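You operate a simulated robot arm through the tools that you are given. There is no shell and no other tool.

You are at the controls of a simulated robot arm. One attempt, no reset.

## Task
Take the black tape roll on the top of the lab bench and put it away on the upper shelf of the steel rack. Take the blue filter and put it on the front of the syrup table. Take the ribbed yellow filter and put it on the upper shelf of the steel rack. Fetch the yellow-labelled white bottle and stand it on the upper deck of the store trolley. Take the rod and leave it on the upper deck of the store trolley. Take the red sink plug and put it on the top of the lab bench. Push the spares door of the workbench shut. Turn the stroke knob to 20. Take the tall green-capped bottle and put it in the oblong steel tray. Press the meter zero button two times. Open the top drawer of the lab bench, fetch the white filter and stand it inside, then shut the drawer. Take the orange cup and put it on the yellow tape roll. Open the door under the draining board. Any order will do. Set down upright: blue filter, yellow-labelled white bottle, white filter, orange cup.

Only the result counts: the job must be done as asked and must still hold three seconds after the hand-in. Knocking over, shifting, dropping, spilling or breaking anything else fails it.

## Robot
A 5-joint arm with a three-finger gripper on a trunk, on a base that drives. Base frame: it is fixed to the floor where the robot stands at the start and does not move with it; the origin is under the middle of the robot, x ahead of it, y to its left, z up. Lengths are in m, angles in rad, forces in N, time in s.
With the tool pointing down near the work surface it reaches from about 0.24 to 0.62 m from the robot's upright axis, wherever it stands. Its first joint turns from -2.897 to 2.897 rad. Places, roughly: black tape roll (6x6x2 cm) [0.4, -2.3, 0.9]; blue filter (5x5x9 cm) [1.5, -1.1, 0.9]; door under the draining board [-2.6, -4.4, 0.4]; front of the syrup table [2.2, -0.3, 0.9]; meter zero button [0.8, 2.3, 1.1]; oblong steel tray (24x17x5 cm) [-2, 2.7, 1.1]; orange cup (7x7x8 cm) [-3.3, -3.9, 0.6]; red sink plug (7x7x6 cm) [0, -2.5, 1.2]; ribbed yellow filter (4x4x11 cm) [1.1, -1.3, 0.9]; rod (5x4x17 cm) [0.3, -2.2, 1]; spares door of the workbench [-0.8, -3, 0.5]; stroke knob [-3.8, 2.8, 1.2]; tall green-capped bottle (6x5x15 cm) [-1.9, 2.7, 1.2]; top drawer of the lab bench [1.6, -1, 0.7]; top drawer of the lab bench inside [1.7, -1, 0.7]; top of the lab bench [1.2, -1.7, 0.9]; upper deck of the store trolley [-2.6, -2.4, 0.7]; upper shelf of the steel rack (24x144 cm) [1.16, 1.8, 0.52]; white filter (5x5x9 cm) [0.9, 2, 0.6]; yellow tape roll (6x6x2 cm) [-3.6, -3.5, 0.5]; yellow-labelled white bottle [0.5, -2, 1]. The tool tilts only in the upright plane through the base axis and itself; it spins freely about its own axis. Payload 1.37 kg.
The tool frame sits at the grasp point between the pads (the TCP): z along the fingers, y along the line on which they close. The tips reach 0.016 m beyond it. The gripper opens to 0.101 m. The gripper's body begins 0.082 m behind the TCP.
Orientation is that of the tool frame in the base frame, as a unit quaternion [w, x, y, z]. With the fingers straight down and closing along the base's y, the tool's x points along the base's -x, its y along +y and its z along -z.

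## Interface
- The arm moves only by the tool arm_command. Its argument "motion" is a list of rows, each a list of 6 numbers: the shift along the base's x, y, z in units of 300 mm (1.0 is 300 mm), then the turn, a rotation vector about the base's x, y, z in units of 90 degrees (1.0 is 90 degrees). In form: [[x, y, z, rx, ry, rz], ...]. A call has 1 to 20 rows; each row is the pose to reach, as a shift and turn from the pose commanded when the call began. "jaw" is the closure in counts, from 0 (fully open) to 255 (shut), set as the call begins (left out, the last holds). A call with a number of a shift or a turn outside -1 to 1 is refused whole. A row lasts 0.2 s, in which the tool goes at most 0.05 m and 0.15 rad; a call with a longer step from one row to the next is refused whole, and so is a gripper value outside its range. Where a pose cannot be reached the arm comes as near as it can. A force on the tool above 40 N (or 10 N above the force at the start of the call, whichever is more), or a blocked arm, ends the call early, and 0.2 s more pass. The fingers move at their own pace (about 0.045 m/s each) and stop on an object; they squeeze with about 26 N. The grip force told is the motor's: it shows also when the fingers shut on nothing. Time passes only in rows, and 0.2 s behind the last, so rows that repeat a pose let the fingers close. It gives the time, the measured TCP pose, the force on the tool (base axes), the opening and the grip force at its end, in the units of the frame above (readings bear some noise), with the torque about the TCP (base axes, N m) and any sound that the robot's microphone picked up.
- Cameras (640 x 400 px; columns grow to the right, rows downward): "scene" is now at [0.0255, 0.1475, 1.504]; the picture's right is [-0.31, -0.95, 0.00], its down [-0.52, 0.17, -0.84] and it looks along [0.80, -0.26, -0.54] (base axes); focal length 256 px, centre (320, 200). "wrist" rides on the gripper at [0.072, 0.02, -0.104] in the tool frame; the picture's right is [-0.26, 0.96, 0.00], its down [-0.76, -0.21, -0.62] and it looks along [-0.60, -0.16, 0.78] (tool axes); focal length 265 px, centre (320, 200). There is no depth. A picture from a camera that has moved, and an enlarged one, comes with that camera's place and axes in the base frame and with its lens.
- grab_frame(camera): a new picture of that camera. No time passes.
- raise_lower(by): slides the trunk up (or, below 0, down) by that many m; the arm and the scene camera ride with it, the base frame stays. It gives what a move gives, with no picture.
- steer(legs): drives the robot by 1 to 6 legs, each [ahead, left, turn to the left] in m, m and rad, along the robot's own axes; the way and the turn of a leg run together, so that a leg with both is an arc; at most 1.5 m and 3.142 rad a leg. The arm and the cameras ride along, it lands a little off, and it stops where it bumps. It gives what a move gives.
- pan_tilt(pan, tilt): turns the head with the scene camera to pan (to the left, within 2.705 rad either way) and tilt (down, from -0.506 to 1.204), counted from straight ahead of the robot. It gives what a move gives.
- zoom(camera, box): a new picture of the part [left, top, right, bottom] of that camera's present view, enlarged. No time passes.
- hand_in(): hands the job in; it is judged then, once.

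Places have to be worked out from the pictures, the camera data and where the tool is seen. Open the gripper and draw the arm clear of the work before you hand the job in, unless the task says otherwise.

The tools are called by a JSON object that holds its "api" and its "payload". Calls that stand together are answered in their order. arm_command: Moves the arm, as the interface text tells. Its arguments: {"type":"object","properties":{"motion":{"type":"array","items":{"type":"array","items":{"type":"number"}}},"jaw":{"type":"number"}},"required":["motion"]} The other tools are called the same way: raise_lower (by) slides the trunk up or down; steer (legs) drives the base; pan_tilt (pan, tilt) turns the head that bears the scene camera; grab_frame (camera) takes a picture; zoom (camera, box) takes an enlarged picture of a part of a camera's view; hand_in () hands the job in.

At the start:

```text
time_s: 0.0
ee_pos: [0.4257, -0.0906, 1.1541]
tcp_rot: [0.0, -0.001, 1.0, 0.0]
force: [0.5, -0.2, 0.1]
moment: [0.05, 0.01, 0.0]
gripper_width: 0.1003
finger_force: 0.0
trunk travel left (down, up): [-0.425, 0.165]
robot x, y, heading: [0.0004, -0.003, 0.003]
head pan, tilt: [-0.319, 0.574]
```

scene: 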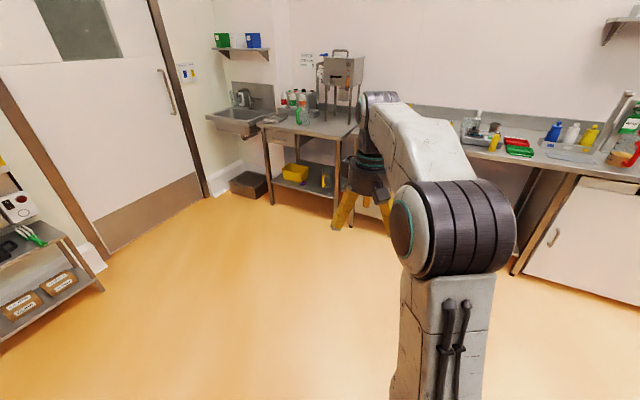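
wrist: 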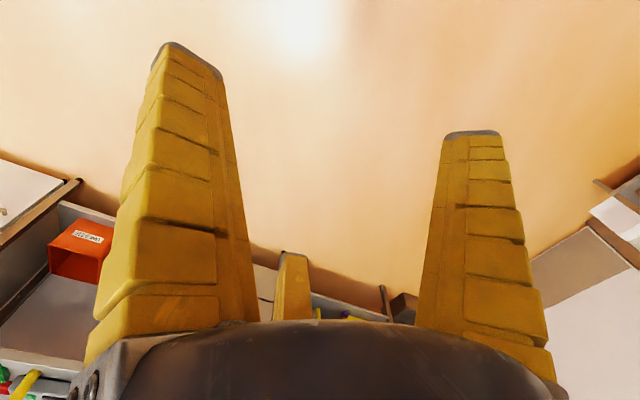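

I start by surveying the room with the head camera, panning around before I move anything.

{"api": "pan_tilt", "payload": {"pan": 0.6, "tilt": 0.5}}

{"api": "grab_frame", "payload": {"camera": "scene"}}

{"api": "pan_tilt", "payload": {"pan": 1.7, "tilt": 0.5}}

{"api": "grab_frame", "payload": {"camera": "scene"}}

{"api": "pan_tilt", "payload": {"pan": 2.7, "tilt": 0.5}}

{"api": "grab_frame", "payload": {"camera": "scene"}}

{"api": "pan_tilt", "payload": {"pan": -1.2, "tilt": 0.5}}

{"api": "grab_frame", "payload": {"camera": "scene"}}

{"api": "pan_tilt", "payload": {"pan": -2.2, "tilt": 0.5}}

{"api": "grab_frame", "payload": {"camera": "scene"}}

```text
time_s: 1.2
ee_pos: [0.4259, -0.0913, 1.1542]
tcp_rot: [0.001, -0.001, 1.0, 0.0]
force: [0.3, 0.5, 0.1]
moment: [-0.02, 0.01, -0.02]
gripper_width: 0.1007
finger_force: 0.1
trunk travel left (down, up): [-0.425, 0.165]
robot x, y, heading: [0.0011, -0.0042, -0.001]
head pan, tilt: [0.6, 0.499]
```

```text
taken
camera scene: at [0.016, 0.2268, 1.5107], right [0.56, -0.83, 0.0], down [-0.4, -0.27, -0.88], along [0.72, 0.5, -0.48], focal length 256 px, centre (320, 200)
```

scene: 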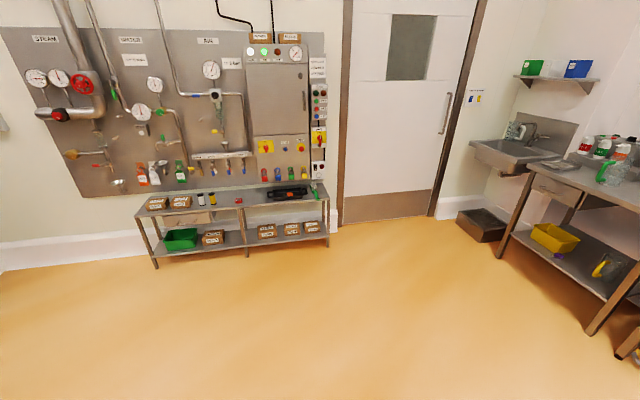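

```text
time_s: 2.5
ee_pos: [0.426, -0.0912, 1.1546]
tcp_rot: [0.0, 0.001, 1.0, 0.0]
force: [-0.3, -1.1, 0.0]
moment: [0.04, 0.03, 0.01]
gripper_width: 0.1007
finger_force: 0.0
trunk travel left (down, up): [-0.425, 0.165]
robot x, y, heading: [-0.0013, -0.0032, -0.001]
head pan, tilt: [1.7, 0.499]
```

```text
taken
camera scene: at [-0.0708, 0.2657, 1.5107], right [0.99, 0.13, 0.0], down [0.06, -0.47, -0.88], along [-0.11, 0.87, -0.48], focal length 256 px, centre (320, 200)
```

scene: 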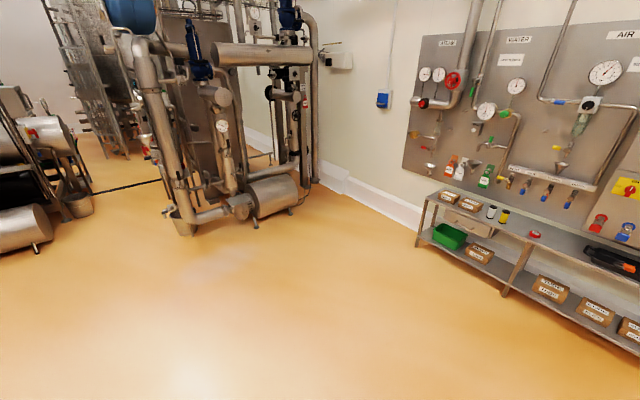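

```text
time_s: 3.8
ee_pos: [0.4257, -0.0911, 1.1546]
tcp_rot: [-0.001, 0.0, 1.0, 0.0]
force: [0.1, 0.3, 0.4]
moment: [-0.03, 0.02, -0.01]
gripper_width: 0.1006
finger_force: 0.0
trunk travel left (down, up): [-0.425, 0.165]
robot x, y, heading: [-0.0015, -0.0008, 0.005]
head pan, tilt: [2.7, 0.499]
```

```text
taken
camera scene: at [-0.1414, 0.2144, 1.5107], right [0.43, 0.9, 0.0], down [0.43, -0.2, -0.88], along [-0.79, 0.38, -0.48], focal length 256 px, centre (320, 200)
```

scene: 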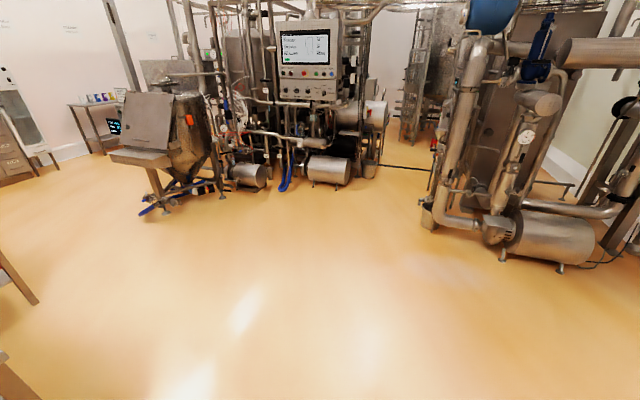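

```text
time_s: 7.0
ee_pos: [0.4263, -0.0894, 1.1545]
tcp_rot: [0.0, 0.0, 1.0, -0.002]
force: [-0.3, -0.2, -0.2]
moment: [-0.03, -0.01, 0.0]
gripper_width: 0.1009
finger_force: 0.0
trunk travel left (down, up): [-0.425, 0.165]
robot x, y, heading: [0.0034, -0.0003, -0.0]
head pan, tilt: [-1.201, 0.499]
```

```text
taken
camera scene: at [-0.0262, 0.0906, 1.5107], right [-0.93, -0.36, 0.0], down [-0.17, 0.45, -0.88], along [0.32, -0.82, -0.48], focal length 256 px, centre (320, 200)
```

scene: 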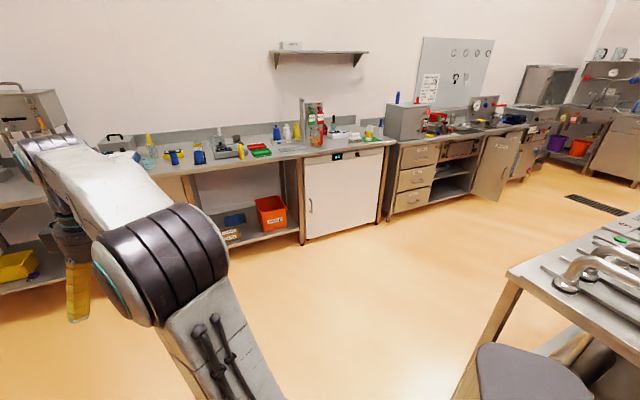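

```text
time_s: 8.3
ee_pos: [0.4259, -0.0913, 1.1534]
tcp_rot: [0.0, 0.0, 1.0, 0.0]
force: [0.0, 0.7, 0.1]
moment: [-0.02, -0.03, -0.03]
gripper_width: 0.1007
finger_force: 0.0
trunk travel left (down, up): [-0.425, 0.165]
robot x, y, heading: [-0.0022, 0.0005, 0.004]
head pan, tilt: [-2.201, 0.499]
```

```text
taken
camera scene: at [-0.1127, 0.1019, 1.5107], right [-0.81, 0.59, 0.0], down [0.28, 0.39, -0.88], along [-0.52, -0.71, -0.48], focal length 256 px, centre (320, 200)
```

scene: 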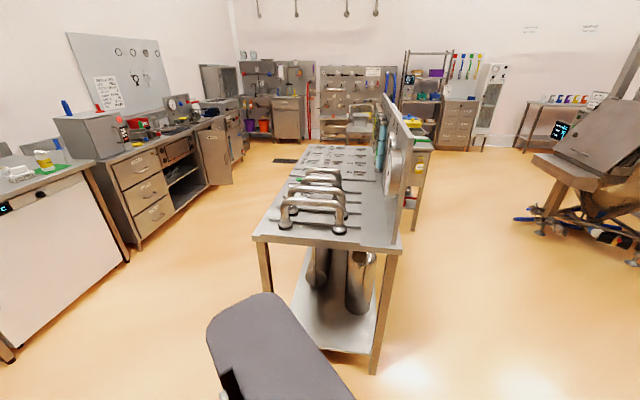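

The layout is roughly clear: lab bench to the right, steel rack to the left, trolley and workbench behind-right, machines behind-left. I'll look at the lab bench more closely.

{"api": "pan_tilt", "payload": {"pan": -0.75, "tilt": 0.3}}

{"api": "grab_frame", "payload": {"camera": "scene"}}

{"api": "pan_tilt", "payload": {"pan": -1.3, "tilt": 0.3}}

{"api": "zoom", "payload": {"camera": "scene", "box": [0, 100, 320, 300]}}

{"api": "zoom", "payload": {"camera": "scene", "box": [200, 100, 520, 300]}}

```text
time_s: 9.8
ee_pos: [0.4269, -0.0898, 1.1549]
tcp_rot: [0.0, 0.0, 1.0, 0.0]
force: [0.6, 0.2, -0.9]
moment: [-0.02, -0.01, -0.03]
gripper_width: 0.1002
finger_force: 0.2
trunk travel left (down, up): [-0.425, 0.165]
robot x, y, heading: [0.0017, 0.0024, -0.005]
head pan, tilt: [-0.75, 0.3]
```

```text
taken
camera scene: at [0.0091, 0.1117, 1.5291], right [-0.68, -0.73, 0.0], down [-0.22, 0.2, -0.96], along [0.7, -0.65, -0.3], focal length 256 px, centre (320, 200)
```

scene: 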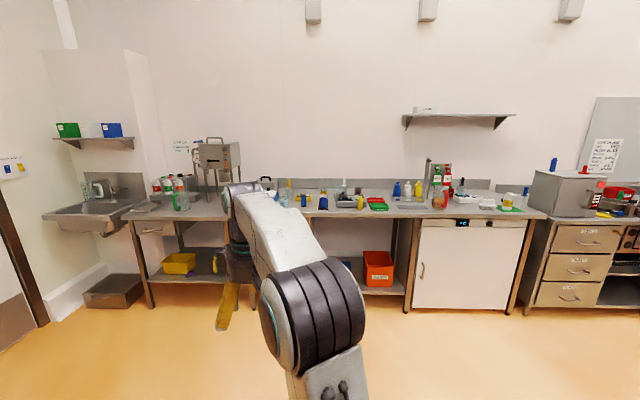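

```text
time_s: 10.8
ee_pos: [0.4261, -0.091, 1.1545]
tcp_rot: [0.0, 0.0, 1.0, 0.0]
force: [0.2, -0.4, 0.6]
moment: [0.01, 0.0, -0.03]
gripper_width: 0.1009
finger_force: 0.0
trunk travel left (down, up): [-0.425, 0.165]
robot x, y, heading: [-0.0018, 0.0027, -0.001]
head pan, tilt: [-1.3, 0.3]
```

```text
2.00 times, centred on (160, 200) of scene
camera zoom: at [-0.0341, 0.0855, 1.5291], right [-0.96, -0.27, 0.0], down [-0.08, 0.28, -0.96], along [0.26, -0.92, -0.3], focal length 513 px, centre (640, 200)
```

zoom: 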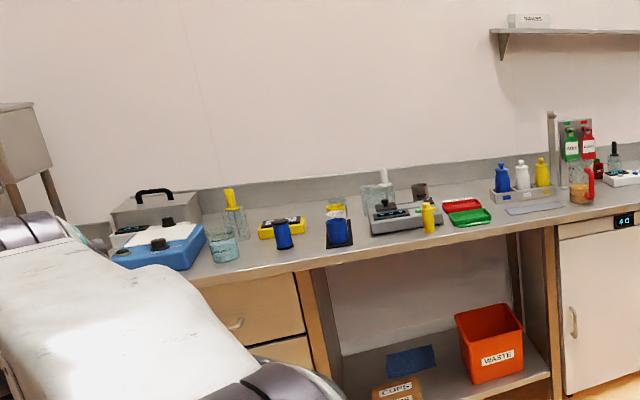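

```text
2.00 times, centred on (360, 200) of scene
camera zoom: at [-0.0341, 0.0855, 1.5291], right [-0.96, -0.27, 0.0], down [-0.08, 0.28, -0.96], along [0.26, -0.92, -0.3], focal length 513 px, centre (240, 200)
```

zoom: 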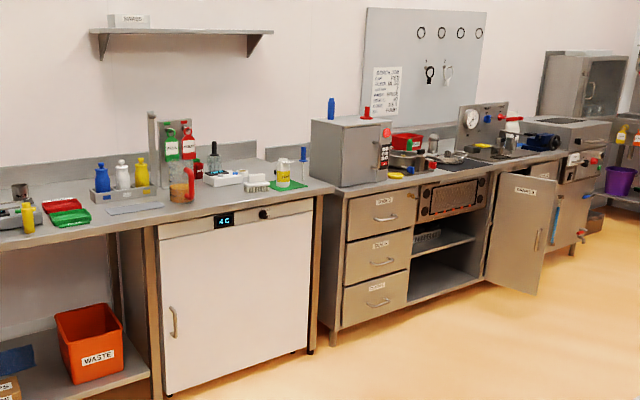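

The bench runs at about −0.74 rad to the base frame with objects near its front edge; blue filter ≈ (1.46,−1.07), yellow ribbed ≈ (1.11,−1.31). I raise the trunk, turn to face the bench and drive closer.

{"api": "raise_lower", "payload": {"by": 0.15}}

{"api": "steer", "payload": {"legs": [[0, 0, -0.74], [0.95, 0.15, 0]]}}

{"api": "pan_tilt", "payload": {"pan": 0.0, "tilt": 0.7}}

{"api": "grab_frame", "payload": {"camera": "scene"}}

{"api": "grab_frame", "payload": {"camera": "wrist"}}

```text
time_s: 12.6
ee_pos: [0.4262, -0.0904, 1.304]
tcp_rot: [0.0, 0.0, 1.0, 0.001]
force: [-0.1, -0.6, 0.8]
moment: [0.01, 0.0, -0.01]
gripper_width: 0.1006
finger_force: 0.0
trunk travel left (down, up): [-0.575, 0.015]
robot x, y, heading: [0.0, 0.0025, -0.001]
head pan, tilt: [-1.3, 0.3]
```

```text
time_s: 19.5
ee_pos: [1.0427, -0.8722, 1.3041]
tcp_rot: [0.0, 0.36, 0.933, 0.0]
force: [-0.2, 0.5, -0.5]
moment: [0.01, 0.04, -0.02]
gripper_width: 0.1006
finger_force: 0.0
trunk travel left (down, up): [-0.575, 0.015]
robot x, y, heading: [0.7882, -0.5179, -0.738]
head pan, tilt: [-1.3, 0.3]
```

```text
time_s: 20.9
ee_pos: [1.0429, -0.8713, 1.3052]
tcp_rot: [0.001, 0.36, 0.933, 0.0]
force: [0.2, -0.2, -1.0]
moment: [0.0, -0.01, -0.02]
gripper_width: 0.1005
finger_force: 0.1
trunk travel left (down, up): [-0.575, 0.015]
robot x, y, heading: [0.7866, -0.5189, -0.735]
head pan, tilt: [0.0, 0.7]
```

```text
taken
camera scene: at [0.9252, -0.4058, 1.643], right [-0.67, -0.74, 0.0], down [-0.48, 0.43, -0.77], along [0.57, -0.51, -0.64], focal length 256 px, centre (320, 200)
```

scene: 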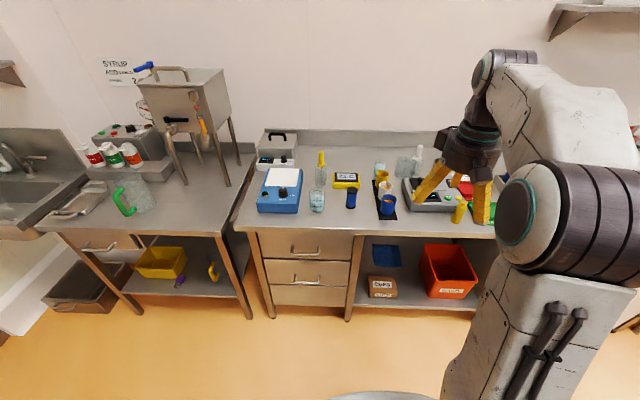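

```text
taken
camera wrist: at [1.0026, -0.8073, 1.4096], right [0.84, 0.54, 0.0], down [0.42, -0.66, 0.62], along [0.33, -0.52, -0.78], focal length 265 px, centre (320, 200)
```

wrist: 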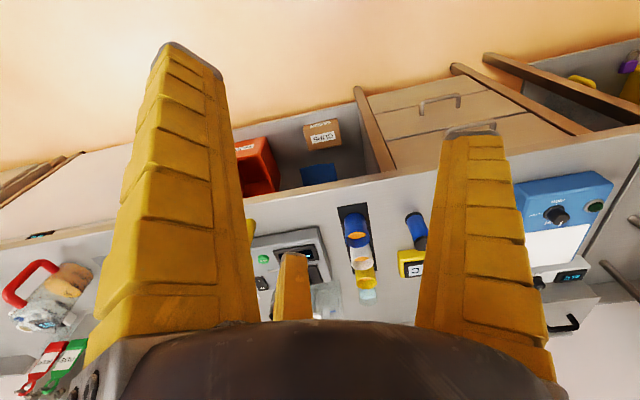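

Facing the bench now. Two blue items are near the blue filter estimate, so I zoom in to tell them apart.

{"api": "zoom", "payload": {"camera": "scene", "box": [240, 120, 400, 220]}}

{"api": "zoom", "payload": {"camera": "scene", "box": [360, 120, 520, 240]}}

{"api": "zoom", "payload": {"camera": "scene", "box": [20, 60, 260, 260]}}

```text
4.00 times, centred on (320, 170) of scene
camera zoom: at [0.9252, -0.4058, 1.643], right [-0.67, -0.74, 0.0], down [-0.48, 0.43, -0.77], along [0.57, -0.51, -0.64], focal length 1026 px, centre (320, 320)
```

zoom: 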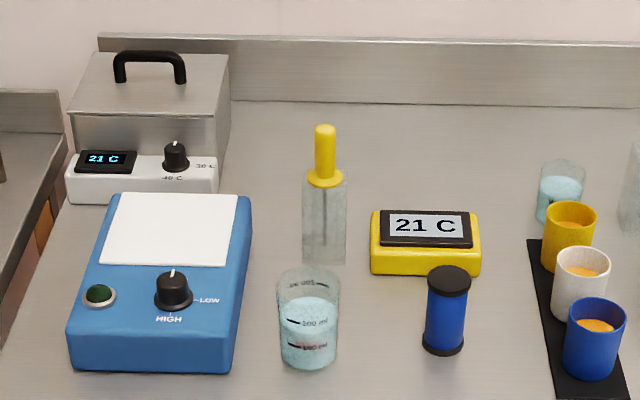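

```text
3.33 times, centred on (440, 180) of scene
camera zoom: at [0.9252, -0.4058, 1.643], right [-0.67, -0.74, 0.0], down [-0.48, 0.43, -0.77], along [0.57, -0.51, -0.64], focal length 855 px, centre (-80, 267)
```

zoom: 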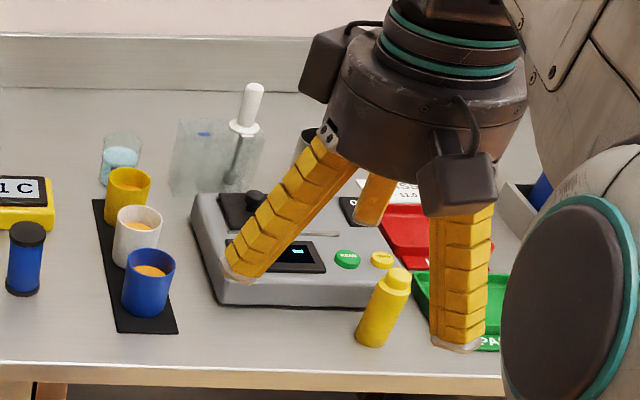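

```text
2.00 times, centred on (140, 160) of scene
camera zoom: at [0.9252, -0.4058, 1.643], right [-0.67, -0.74, 0.0], down [-0.48, 0.43, -0.77], along [0.57, -0.51, -0.64], focal length 513 px, centre (680, 280)
```

zoom: 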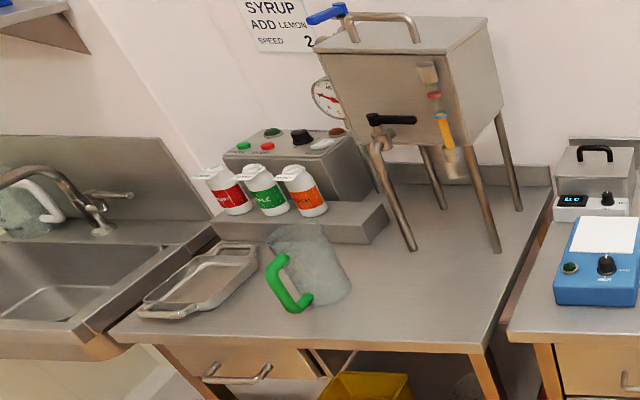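

The blue filter is the cylinder with black ends at about (1.467, −1.070), standing on the bench at z≈0.90; I need to get closer to reach it. I drive 0.30 m ahead.

{"api": "steer", "payload": {"legs": [[0.3, 0.0, 0]]}}

{"api": "grab_frame", "payload": {"camera": "scene"}}

{"api": "grab_frame", "payload": {"camera": "wrist"}}

```text
time_s: 23.0
ee_pos: [1.2634, -1.0719, 1.3045]
tcp_rot: [0.001, 0.36, 0.933, 0.0]
force: [0.4, -1.1, 0.2]
moment: [0.02, 0.04, 0.0]
gripper_width: 0.1006
finger_force: 0.1
trunk travel left (down, up): [-0.575, 0.015]
robot x, y, heading: [1.0089, -0.7193, -0.738]
head pan, tilt: [0.0, 0.7]
```

```text
taken
camera scene: at [1.1459, -0.6057, 1.643], right [-0.67, -0.74, 0.0], down [-0.48, 0.43, -0.76], along [0.57, -0.51, -0.64], focal length 256 px, centre (320, 200)
```

scene: 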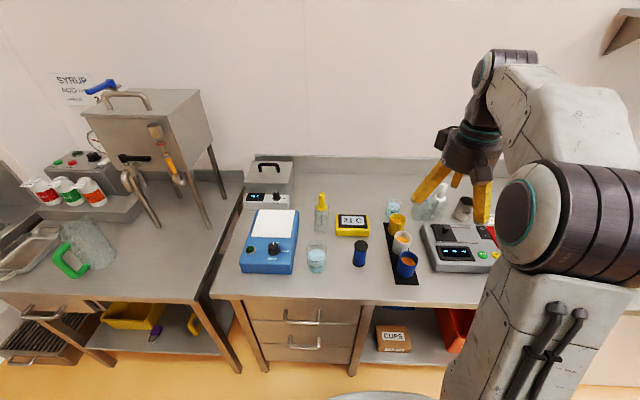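

```text
taken
camera wrist: at [1.223, -1.0072, 1.4093], right [0.84, 0.54, 0.0], down [0.42, -0.66, 0.62], along [0.33, -0.52, -0.78], focal length 265 px, centre (320, 200)
```

wrist: 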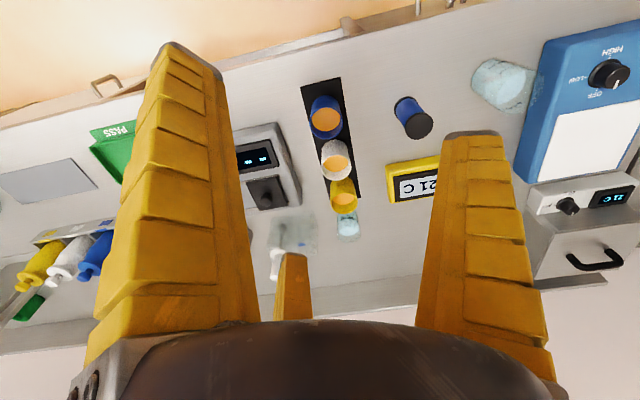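

Triangulating from both cameras the blue filter is at ≈(1.457, −1.068). I move the tool above it and lower part way, then check with the wrist camera.

{"api": "arm_command", "payload": {"motion": [[0.16, 0.003, 0, 0, 0, 0], [0.32, 0.006, 0, 0, 0, 0], [0.48, 0.01, 0, 0, 0, 0], [0.645, 0.013, 0, 0, 0, 0], [0.645, 0.013, -0.15, 0, 0, 0], [0.645, 0.013, -0.3, 0, 0, 0], [0.645, 0.013, -0.45, 0, 0, 0], [0.645, 0.013, -0.6, 0, 0, 0], [0.645, 0.013, -0.6, 0, 0, 0]], "jaw": 0}}

{"api": "grab_frame", "payload": {"camera": "wrist"}}

{"api": "grab_frame", "payload": {"camera": "scene"}}

```text
time_s: 25.0
ee_pos: [1.4554, -1.0669, 1.123]
tcp_rot: [0.0, 0.36, 0.933, 0.0]
force: [-0.7, 0.5, -0.2]
moment: [0.0, -0.02, 0.01]
gripper_width: 0.1006
finger_force: 0.2
out of reach, approached as far as the arm can: row 4
trunk travel left (down, up): [-0.575, 0.015]
robot x, y, heading: [1.0094, -0.721, -0.736]
head pan, tilt: [0.0, 0.7]
```

```text
taken
camera wrist: at [1.4152, -1.0019, 1.2273], right [0.84, 0.54, 0.0], down [0.42, -0.66, 0.62], along [0.33, -0.52, -0.78], focal length 265 px, centre (320, 200)
```

wrist: 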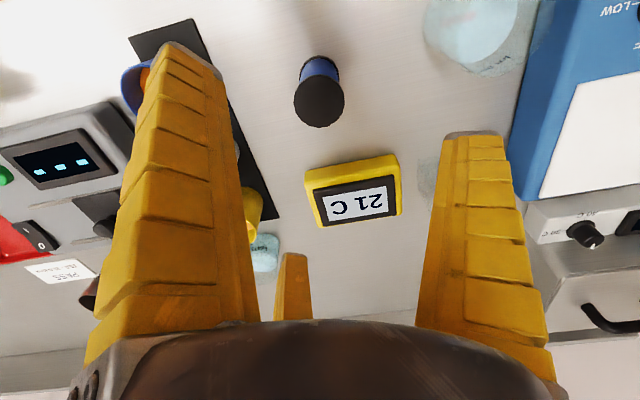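

```text
taken
camera scene: at [1.145, -0.6049, 1.643], right [-0.67, -0.74, 0.0], down [-0.48, 0.43, -0.76], along [0.57, -0.51, -0.64], focal length 256 px, centre (320, 200)
```

scene: 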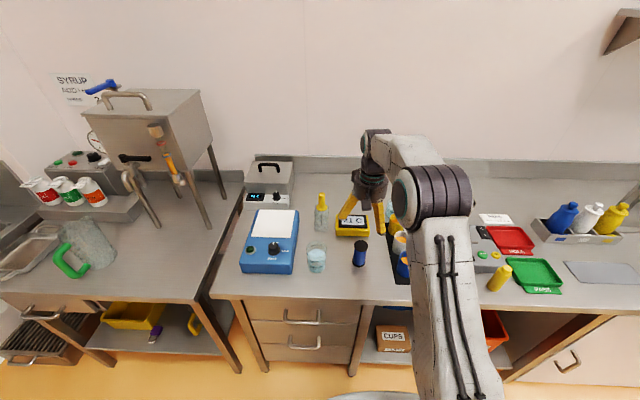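

The filter's top ray passes through (1.455, −1.066), right under the tool. I descend to z≈0.955 and close.

{"api": "arm_command", "payload": {"motion": [[0, 0, -0.14, 0, 0, 0], [0, 0, -0.28, 0, 0, 0], [0, 0, -0.42, 0, 0, 0], [0, 0, -0.56, 0, 0, 0], [0, 0, -0.56, 0, 0, 0]]}}

{"api": "arm_command", "payload": {"motion": [[0, 0, 0, 0, 0, 0], [0, 0, 0, 0, 0, 0], [0, 0, 0, 0, 0, 0], [0, 0, 0, 0, 0, 0], [0, 0, 0, 0, 0, 0]], "jaw": 255}}

{"api": "grab_frame", "payload": {"camera": "wrist"}}

```text
time_s: 26.2
ee_pos: [1.458, -1.0643, 0.957]
tcp_rot: [0.0, 0.36, 0.933, -0.001]
force: [1.0, -0.6, -0.6]
moment: [0.01, -0.03, -0.01]
gripper_width: 0.1009
finger_force: 0.1
trunk travel left (down, up): [-0.575, 0.015]
robot x, y, heading: [1.0071, -0.7189, -0.738]
head pan, tilt: [0.0, 0.7]
```

```text
time_s: 27.4
ee_pos: [1.4567, -1.0651, 0.9589]
tcp_rot: [0.001, 0.36, 0.933, 0.0]
force: [-1.3, 0.7, 6.8]
moment: [0.12, 0.02, 0.0]
gripper_width: 0.0384
finger_force: 26.1
trunk travel left (down, up): [-0.575, 0.015]
robot x, y, heading: [1.0079, -0.718, -0.736]
head pan, tilt: [0.0, 0.7]
```

```text
taken
camera wrist: at [1.4168, -1.0006, 1.064], right [0.84, 0.54, 0.0], down [0.42, -0.66, 0.62], along [0.33, -0.52, -0.78], focal length 265 px, centre (320, 200)
```

wrist: 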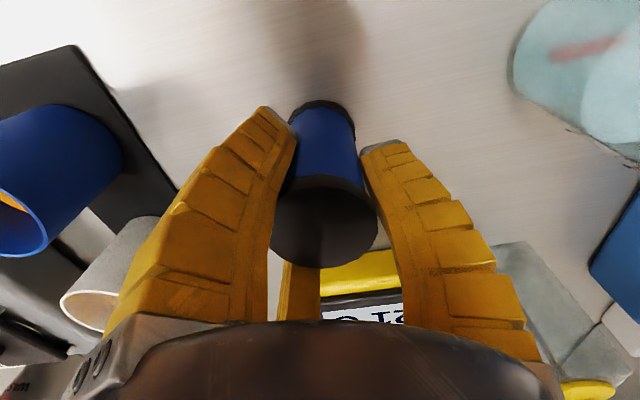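

Gripped (opening 38 mm, 26 N). I lift it, draw it back toward the robot to clear the benchtop items, then drive left along the bench to the syrup table.

{"api": "arm_command", "payload": {"motion": [[0, 0, 0.12, 0, 0, 0], [0, 0, 0.28, 0, 0, 0], [0, 0, 0.44, 0, 0, 0], [0, 0, 0.6, 0, 0, 0], [0, 0, 0.76, 0, 0, 0], [-0.11, 0.1, 0.85, 0, 0, 0], [-0.22, 0.2, 0.9, 0, 0, 0], [-0.33, 0.3, 0.9, 0, 0, 0], [-0.42, 0.38, 0.9, 0, 0, 0], [-0.42, 0.38, 0.9, 0, 0, 0]]}}

{"api": "steer", "payload": {"legs": [[0.0, 0.6, 0]]}}

{"api": "grab_frame", "payload": {"camera": "scene"}}

{"api": "grab_frame", "payload": {"camera": "wrist"}}

```text
refused: row 6 steps farther than a row can; nothing moved
```

```text
time_s: 28.9
ee_pos: [1.5393, -0.976, 0.9591]
tcp_rot: [0.002, 0.366, 0.931, -0.001]
force: [-2.0, -2.1, 1.6]
moment: [0.13, -0.05, -0.02]
gripper_width: 0.0371
finger_force: 25.9
trunk travel left (down, up): [-0.575, 0.015]
robot x, y, heading: [1.0929, -0.624, -0.736]
head pan, tilt: [0.0, 0.7]
stopped in leg 1: the force on the tool passed its limit at 73 N (the readings are from after the stop); the commanded pose is now the measured one
```

```text
taken
camera scene: at [1.2306, -0.5104, 1.643], right [-0.67, -0.74, 0.0], down [-0.48, 0.43, -0.76], along [0.57, -0.51, -0.64], focal length 256 px, centre (320, 200)
```

scene: 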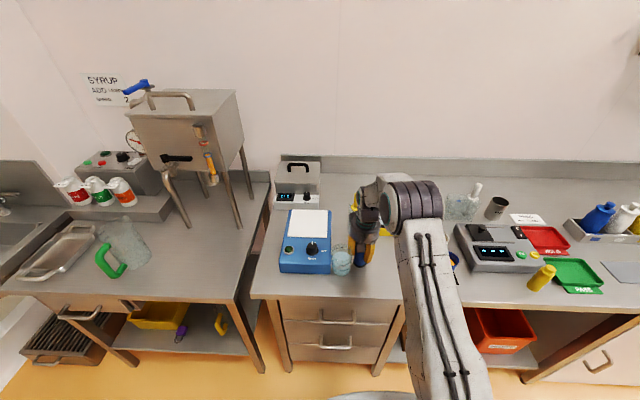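

```text
taken
camera wrist: at [1.5001, -0.9115, 1.064], right [0.85, 0.53, 0.0], down [0.41, -0.67, 0.62], along [0.33, -0.53, -0.78], focal length 265 px, centre (320, 200)
```

wrist: 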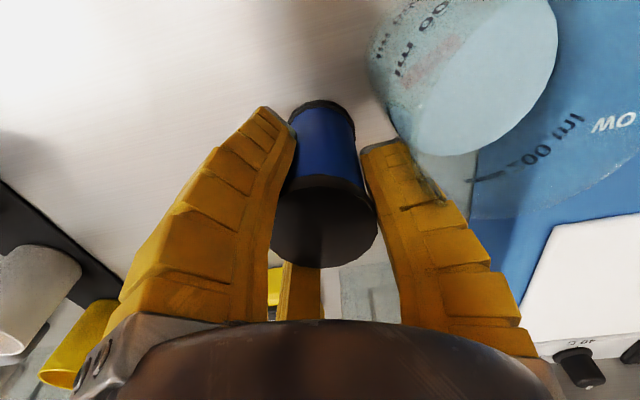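

The arm command was refused for one over-long step, and the drive then ran with the filter still low, so the left finger pushed the beaker toward the blue hotplate. I'll back off slightly and lift first, then assess and put the beaker back. From now on I won't batch dependent moves.

{"api": "arm_command", "payload": {"motion": [[-0.03, -0.033, 0, 0, 0, 0], [-0.045, -0.05, 0.0, 0, 0, 0], [-0.045, -0.05, 0.1, 0, 0, 0], [-0.045, -0.05, 0.25, 0, 0, 0], [-0.045, -0.05, 0.4, 0, 0, 0], [-0.045, -0.05, 0.55, 0, 0, 0], [-0.045, -0.05, 0.7, 0, 0, 0], [-0.045, -0.05, 0.85, 0, 0, 0], [-0.045, -0.05, 0.85, 0, 0, 0]]}}

{"api": "zoom", "payload": {"camera": "scene", "box": [260, 180, 420, 300]}}

{"api": "grab_frame", "payload": {"camera": "wrist"}}

```text
time_s: 30.9
ee_pos: [1.5266, -0.9905, 1.216]
tcp_rot: [0.001, 0.365, 0.931, -0.001]
force: [-0.2, 0.0, 0.4]
moment: [-0.01, -0.03, 0.02]
gripper_width: 0.0001
finger_force: 26.1
trunk travel left (down, up): [-0.575, 0.015]
robot x, y, heading: [1.0931, -0.6206, -0.735]
head pan, tilt: [0.0, 0.7]
```

```text
3.33 times, centred on (340, 240) of scene
camera zoom: at [1.2311, -0.5099, 1.643], right [-0.67, -0.74, 0.0], down [-0.48, 0.43, -0.76], along [0.57, -0.51, -0.64], focal length 855 px, centre (253, 67)
```

zoom: 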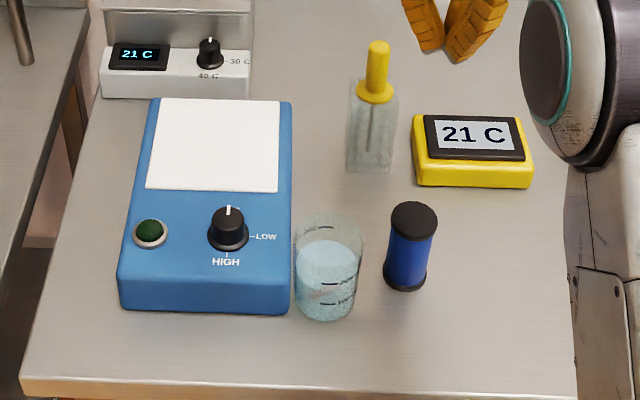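

```text
taken
camera wrist: at [1.4877, -0.9259, 1.3219], right [0.85, 0.53, 0.0], down [0.41, -0.67, 0.62], along [0.33, -0.53, -0.78], focal length 265 px, centre (320, 200)
```

wrist: 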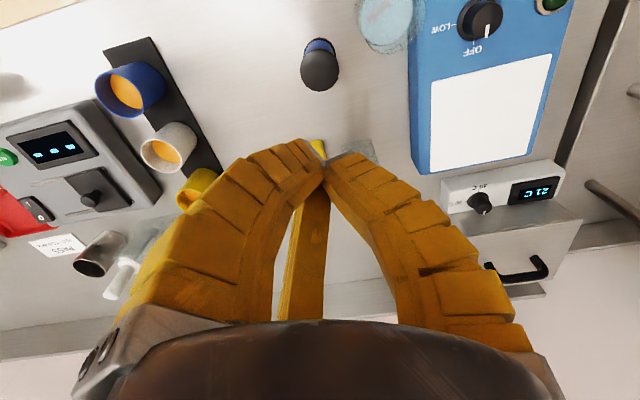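

The filter slipped from the grip but stands upright on the bench at ≈(1.522,−0.986). The hotplate hasn't moved, but the beaker went from ≈(1.545,−0.950) to ≈(1.561,−0.909), and I'll put it back once the filter is out of the way. I open the jaw and spin the tool 90° so the fingers close front-to-back over the filter.

{"api": "arm_command", "payload": {"motion": [[-0.01, 0.01, 0, 0, 0, 0.09], [-0.01, 0.01, 0, 0, 0, 0.18], [-0.01, 0.01, 0, 0, 0, 0.27], [-0.01, 0.01, 0, 0, 0, 0.36], [-0.01, 0.01, 0, 0, 0, 0.45], [-0.01, 0.01, 0, 0, 0, 0.54], [-0.01, 0.01, 0, 0, 0, 0.63], [-0.01, 0.01, 0, 0, 0, 0.72], [-0.01, 0.01, 0, 0, 0, 0.81], [-0.01, 0.01, 0, 0, 0, 0.9], [-0.01, 0.01, 0, 0, 0, 0.99], [-0.01, 0.01, 0, 0, 0, 0.99]], "jaw": 0}}

{"api": "grab_frame", "payload": {"camera": "wrist"}}

{"api": "grab_frame", "payload": {"camera": "scene"}}

```text
time_s: 33.5
ee_pos: [1.5244, -0.9881, 1.2142]
tcp_rot: [0.0, -0.392, 0.92, 0.0]
force: [0.5, -0.3, 0.9]
moment: [0.0, -0.01, -0.03]
gripper_width: 0.1007
finger_force: 0.1
trunk travel left (down, up): [-0.575, 0.015]
robot x, y, heading: [1.092, -0.6236, -0.734]
head pan, tilt: [0.0, 0.7]
```

```text
taken
camera wrist: at [1.4595, -1.0248, 1.3193], right [-0.52, 0.86, 0.0], down [0.67, 0.4, 0.62], along [0.53, 0.32, -0.78], focal length 265 px, centre (320, 200)
```

wrist: 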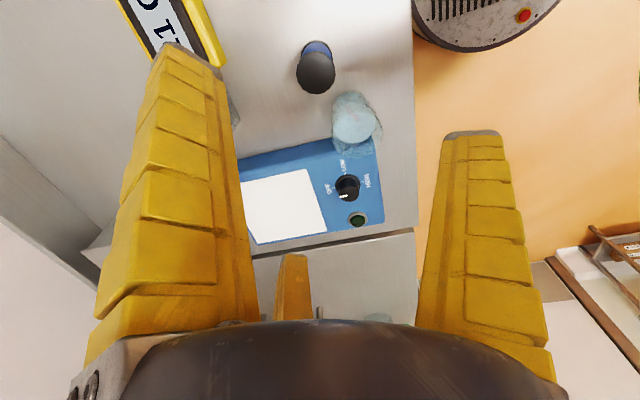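

```text
taken
camera scene: at [1.231, -0.5099, 1.643], right [-0.67, -0.74, 0.0], down [-0.48, 0.43, -0.76], along [0.57, -0.51, -0.64], focal length 256 px, centre (320, 200)
```

scene: 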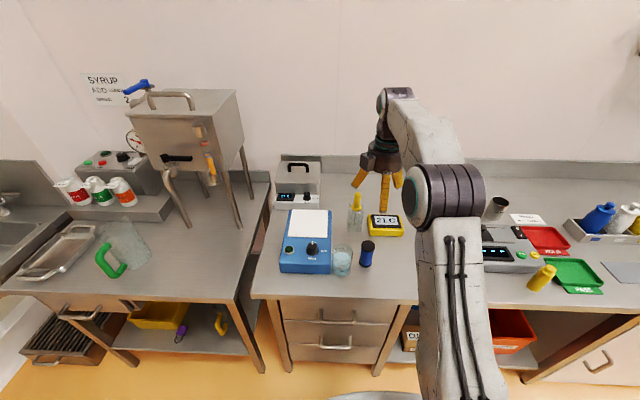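

The filter is centred under the tool. I descend to z≈0.948 in steps within limits.

{"api": "arm_command", "payload": {"motion": [[0, 0, -0.15, 0, 0, 0], [0, 0, -0.3, 0, 0, 0], [0, 0, -0.45, 0, 0, 0], [0, 0, -0.6, 0, 0, 0], [0, 0, -0.74, 0, 0, 0], [0, 0, -0.885, 0, 0, 0], [0, 0, -0.885, 0, 0, 0]]}}

{"api": "grab_frame", "payload": {"camera": "wrist"}}

```text
time_s: 35.1
ee_pos: [1.523, -0.9892, 0.947]
tcp_rot: [0.0, -0.392, 0.92, 0.0]
force: [-0.4, 0.4, 0.8]
moment: [0.04, 0.02, -0.01]
gripper_width: 0.1006
finger_force: 0.0
trunk travel left (down, up): [-0.575, 0.015]
robot x, y, heading: [1.0963, -0.6223, -0.733]
head pan, tilt: [0.0, 0.7]
```

```text
taken
camera wrist: at [1.4593, -1.0249, 1.0521], right [-0.51, 0.86, 0.0], down [0.67, 0.4, 0.62], along [0.53, 0.32, -0.78], focal length 265 px, centre (320, 200)
```

wrist: 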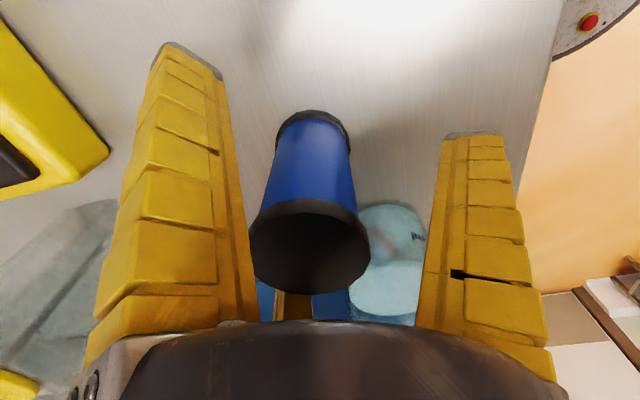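

The fingers straddle the filter well, clear of the beaker. I close and hold.

{"api": "arm_command", "payload": {"motion": [[0, 0, 0, 0, 0, 0], [0, 0, 0, 0, 0, 0], [0, 0, 0, 0, 0, 0], [0, 0, 0, 0, 0, 0], [0, 0, 0, 0, 0, 0], [0, 0, 0, 0, 0, 0]], "jaw": 255}}

```text
time_s: 36.5
ee_pos: [1.5239, -0.9877, 0.9485]
tcp_rot: [0.001, -0.393, 0.919, -0.001]
force: [-0.1, 0.5, 7.5]
moment: [0.05, 0.06, -0.03]
gripper_width: 0.0385
finger_force: 25.6
trunk travel left (down, up): [-0.575, 0.015]
robot x, y, heading: [1.0943, -0.6202, -0.738]
head pan, tilt: [0.0, 0.7]
```

Grip at 38 mm, so I lift it a few centimetres and check that it stays held.

{"api": "arm_command", "payload": {"motion": [[0, 0, 0.05, 0, 0, 0], [0, 0, 0.1, 0, 0, 0], [0, 0, 0.2, 0, 0, 0], [0, 0, 0.3, 0, 0, 0], [0, 0, 0.3, 0, 0, 0]]}}

{"api": "grab_frame", "payload": {"camera": "wrist"}}

```text
time_s: 37.7
ee_pos: [1.5252, -0.9882, 1.0378]
tcp_rot: [0.0, -0.393, 0.92, 0.0]
force: [-0.2, 1.0, -1.1]
moment: [0.01, 0.03, 0.02]
gripper_width: 0.0373
finger_force: 25.9
trunk travel left (down, up): [-0.575, 0.015]
robot x, y, heading: [1.093, -0.6179, -0.735]
head pan, tilt: [0.0, 0.7]
```

```text
taken
camera wrist: at [1.46, -1.0252, 1.1425], right [-0.51, 0.86, 0.0], down [0.67, 0.4, 0.62], along [0.53, 0.32, -0.78], focal length 265 px, centre (320, 200)
```

wrist: 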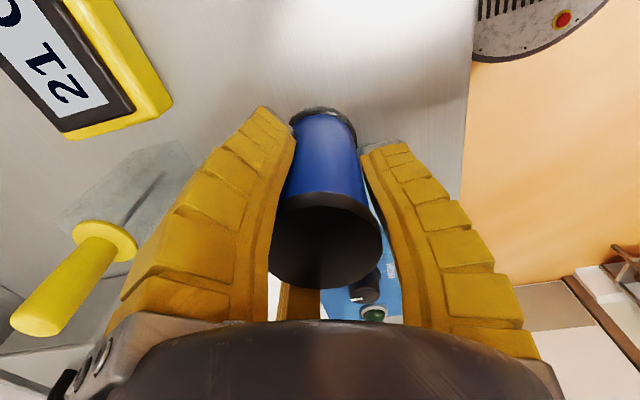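

Held firmly. I lift on to z≈1.2 and draw back about 0.14 m from the bench.

{"api": "arm_command", "payload": {"motion": [[0, 0, 0.14, 0, 0, 0], [0, 0, 0.28, 0, 0, 0], [0, 0, 0.42, 0, 0, 0], [0, 0, 0.55, 0, 0, 0], [-0.1, 0.09, 0.55, 0, 0, 0], [-0.2, 0.18, 0.55, 0, 0, 0], [-0.3, 0.27, 0.55, 0, 0, 0], [-0.35, 0.315, 0.55, 0, 0, 0], [-0.35, 0.315, 0.55, 0, 0, 0]]}}

{"api": "grab_frame", "payload": {"camera": "scene"}}

```text
time_s: 39.7
ee_pos: [1.4179, -0.8934, 1.2049]
tcp_rot: [0.001, -0.392, 0.92, 0.0]
force: [1.0, -0.6, -0.9]
moment: [0.05, -0.05, 0.0]
gripper_width: 0.0375
finger_force: 25.8
trunk travel left (down, up): [-0.575, 0.015]
robot x, y, heading: [1.092, -0.6203, -0.734]
head pan, tilt: [0.0, 0.7]
```

```text
taken
camera scene: at [1.2311, -0.5099, 1.643], right [-0.67, -0.74, 0.0], down [-0.48, 0.43, -0.76], along [0.57, -0.51, -0.64], focal length 256 px, centre (320, 200)
```

scene: 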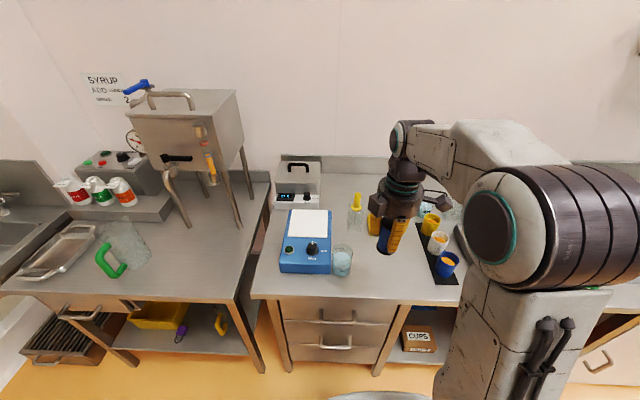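

Filter held at z≈1.2. Now I zoom in on the front of the syrup table to judge the free spot near (2.2, −0.3).

{"api": "zoom", "payload": {"camera": "scene", "box": [0, 160, 240, 310]}}

```text
2.67 times, centred on (120, 235) of scene
camera zoom: at [1.2311, -0.5099, 1.643], right [-0.67, -0.74, 0.0], down [-0.48, 0.43, -0.76], along [0.57, -0.51, -0.64], focal length 684 px, centre (853, 107)
```

zoom: 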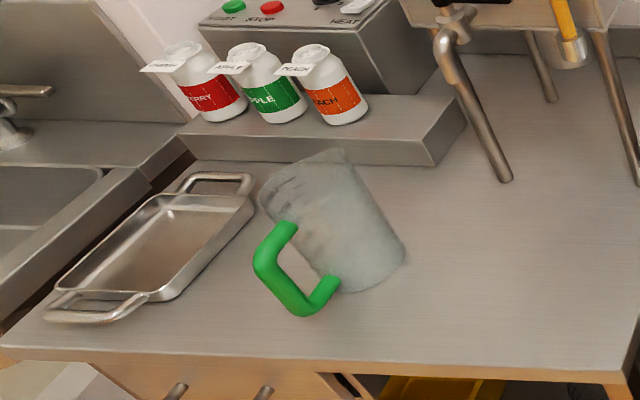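

The free gap on the syrup-table front between the tray and the jug is centred near (2.15, −0.28), next to the stated spot. The filter is held at z≈1.2 in front of the bench edge, so I drive 0.75 m left.

{"api": "steer", "payload": {"legs": [[0.0, 0.75, 0]]}}

{"api": "grab_frame", "payload": {"camera": "scene"}}

{"api": "grab_frame", "payload": {"camera": "wrist"}}

```text
time_s: 43.7
ee_pos: [1.9181, -0.338, 1.2043]
tcp_rot: [0.0, -0.396, 0.918, 0.0]
force: [-0.1, 0.1, -1.0]
moment: [-0.01, 0.01, 0.01]
gripper_width: 0.0375
finger_force: 26.5
trunk travel left (down, up): [-0.575, 0.015]
robot x, y, heading: [1.5895, -0.0705, -0.73]
head pan, tilt: [0.0, 0.7]
```

```text
taken
camera scene: at [1.7277, 0.044, 1.6429], right [-0.67, -0.75, 0.0], down [-0.48, 0.43, -0.76], along [0.57, -0.51, -0.64], focal length 256 px, centre (320, 200)
```

scene: 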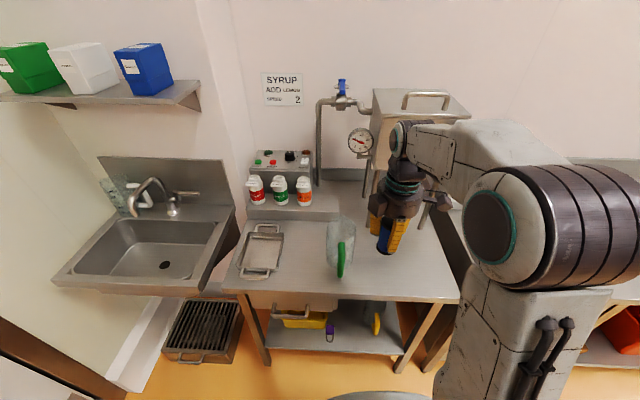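

```text
taken
camera wrist: at [1.8537, -0.3757, 1.3094], right [-0.52, 0.85, 0.0], down [0.67, 0.41, 0.62], along [0.53, 0.32, -0.78], focal length 265 px, centre (320, 200)
```

wrist: 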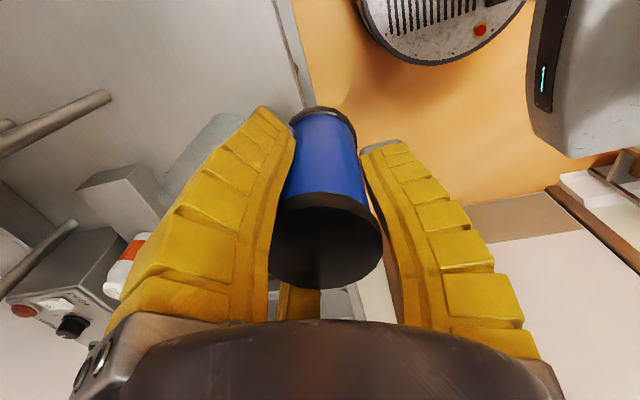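

I zoom on the gap between tray and jug to confirm clearances before placing.

{"api": "zoom", "payload": {"camera": "scene", "box": [210, 180, 402, 300]}}

```text
3.33 times, centred on (306, 240) of scene
camera zoom: at [1.7277, 0.044, 1.6429], right [-0.67, -0.75, 0.0], down [-0.48, 0.43, -0.76], along [0.57, -0.51, -0.64], focal length 855 px, centre (367, 67)
```

zoom: 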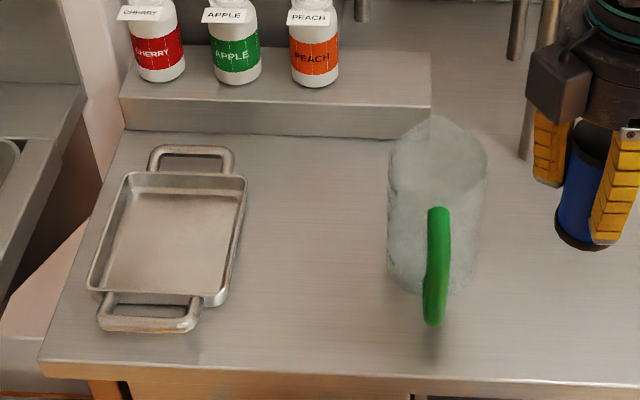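

The gap is about 15 cm wide; I choose (2.157, −0.265). That is near the reach limit from here, so I nudge the base closer first.

{"api": "steer", "payload": {"legs": [[0.07, 0.12, 0]]}}

```text
time_s: 45.0
ee_pos: [2.0507, -0.2957, 1.2048]
tcp_rot: [0.0, -0.396, 0.918, 0.0]
force: [0.5, 1.3, -1.6]
moment: [0.0, 0.06, 0.02]
gripper_width: 0.0373
finger_force: 25.9
trunk travel left (down, up): [-0.575, 0.015]
robot x, y, heading: [1.7228, -0.0297, -0.729]
head pan, tilt: [0.0, 0.7]
```

Now I move over the target while turning the tool 45° so the wrist camera stays clear of the jug.

{"api": "arm_command", "payload": {"motion": [[0.06, 0.017, 0, 0, 0, -0.085], [0.12, 0.034, 0, 0, 0, -0.17], [0.18, 0.051, 0, 0, 0, -0.255], [0.24, 0.068, 0, 0, 0, -0.34], [0.3, 0.085, 0, 0, 0, -0.425], [0.354, 0.102, 0, 0, 0, -0.5], [0.354, 0.102, 0, 0, 0, -0.5]]}}

{"api": "grab_frame", "payload": {"camera": "scene"}}

{"api": "grab_frame", "payload": {"camera": "wrist"}}

```text
time_s: 46.6
ee_pos: [2.1564, -0.2669, 1.2043]
tcp_rot: [0.0, -0.014, 1.0, -0.001]
force: [0.2, -0.3, -0.6]
moment: [0.01, 0.01, 0.0]
gripper_width: 0.0373
finger_force: 26.3
trunk travel left (down, up): [-0.575, 0.015]
robot x, y, heading: [1.7207, -0.0301, -0.727]
head pan, tilt: [0.0, 0.7]
```

```text
taken
camera scene: at [1.8595, 0.0857, 1.643], right [-0.67, -0.75, 0.0], down [-0.48, 0.43, -0.77], along [0.57, -0.51, -0.64], focal length 256 px, centre (320, 200)
```

scene: 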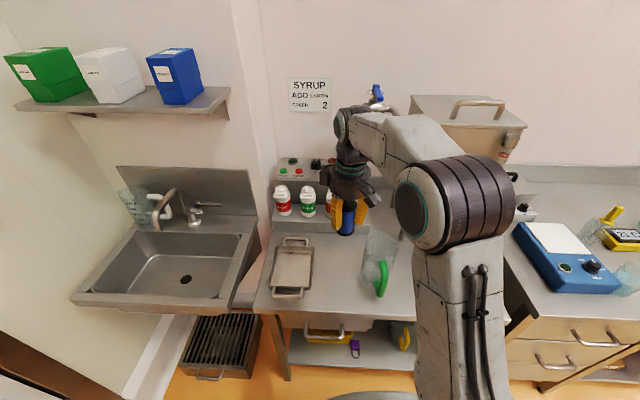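

```text
taken
camera wrist: at [2.0831, -0.2469, 1.3094], right [0.24, 0.97, 0.0], down [0.76, -0.19, 0.62], along [0.6, -0.15, -0.78], focal length 265 px, centre (320, 200)
```

wrist: 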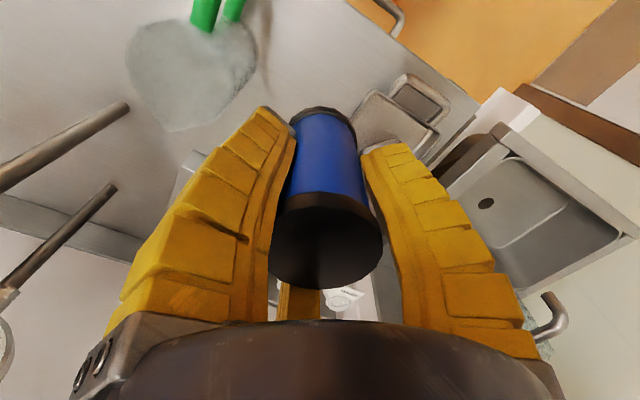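

The filter is over the gap with tray left and jug right. I lower it to just above the table.

{"api": "arm_command", "payload": {"motion": [[0, 0, -0.15, 0, 0, 0], [0, 0, -0.3, 0, 0, 0], [0, 0, -0.45, 0, 0, 0], [0, 0, -0.6, 0, 0, 0], [0, 0, -0.72, 0, 0, 0], [0, 0, -0.8, 0, 0, 0], [0, 0, -0.82, 0, 0, 0], [0, 0, -0.82, 0, 0, 0]]}}

{"api": "grab_frame", "payload": {"camera": "scene"}}

```text
time_s: 48.4
ee_pos: [2.1563, -0.2651, 0.9566]
tcp_rot: [0.001, -0.013, 1.0, 0.0]
force: [-0.6, 0.5, -1.4]
moment: [0.0, 0.0, -0.02]
gripper_width: 0.0375
finger_force: 25.7
trunk travel left (down, up): [-0.575, 0.015]
robot x, y, heading: [1.7235, -0.0239, -0.729]
head pan, tilt: [0.0, 0.7]
```

```text
taken
camera scene: at [1.8597, 0.0858, 1.643], right [-0.67, -0.75, 0.0], down [-0.48, 0.43, -0.76], along [0.57, -0.51, -0.64], focal length 256 px, centre (320, 200)
```

scene: 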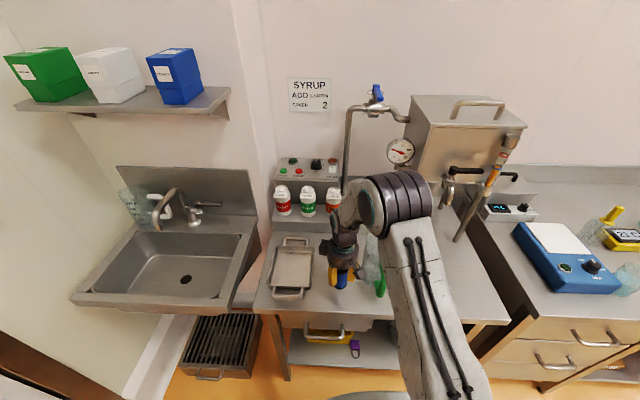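

Still no contact (force −1.4 N). I creep down in small steps, watching for the contact force.

{"api": "arm_command", "payload": {"motion": [[0, 0, -0.01, 0, 0, 0], [0, 0, -0.02, 0, 0, 0], [0, 0, -0.025, 0, 0, 0], [0, 0, -0.025, 0, 0, 0]]}}

```text
time_s: 49.4
ee_pos: [2.156, -0.2651, 0.9505]
tcp_rot: [-0.001, -0.013, 1.0, 0.0]
force: [0.1, 0.5, -1.3]
moment: [-0.01, 0.02, -0.03]
gripper_width: 0.0375
finger_force: 25.8
trunk travel left (down, up): [-0.575, 0.015]
robot x, y, heading: [1.7218, -0.0302, -0.727]
head pan, tilt: [0.0, 0.7]
```

{"api": "arm_command", "payload": {"motion": [[0, 0, -0.007, 0, 0, 0], [0, 0, -0.014, 0, 0, 0], [0, 0, -0.02, 0, 0, 0], [0, 0, -0.02, 0, 0, 0]]}}

```text
time_s: 50.4
ee_pos: [2.1556, -0.2661, 0.945]
tcp_rot: [0.0, -0.014, 1.0, 0.0]
force: [0.5, 0.1, 0.0]
moment: [0.03, -0.01, 0.03]
gripper_width: 0.0375
finger_force: 25.8
trunk travel left (down, up): [-0.575, 0.015]
robot x, y, heading: [1.7209, -0.0256, -0.729]
head pan, tilt: [0.0, 0.7]
```

The force changed by about 1.3 N, so contact is close. I go 3 mm more.

{"api": "arm_command", "payload": {"motion": [[0, 0, -0.005, 0, 0, 0], [0, 0, -0.01, 0, 0, 0], [0, 0, -0.01, 0, 0, 0]]}}

```text
time_s: 51.2
ee_pos: [2.1567, -0.2665, 0.9408]
tcp_rot: [-0.001, -0.013, 1.0, 0.0]
force: [0.1, 0.4, 0.1]
moment: [-0.02, 0.0, -0.01]
gripper_width: 0.0378
finger_force: 26.2
trunk travel left (down, up): [-0.575, 0.015]
robot x, y, heading: [1.7188, -0.0301, -0.727]
head pan, tilt: [0.0, 0.7]
```

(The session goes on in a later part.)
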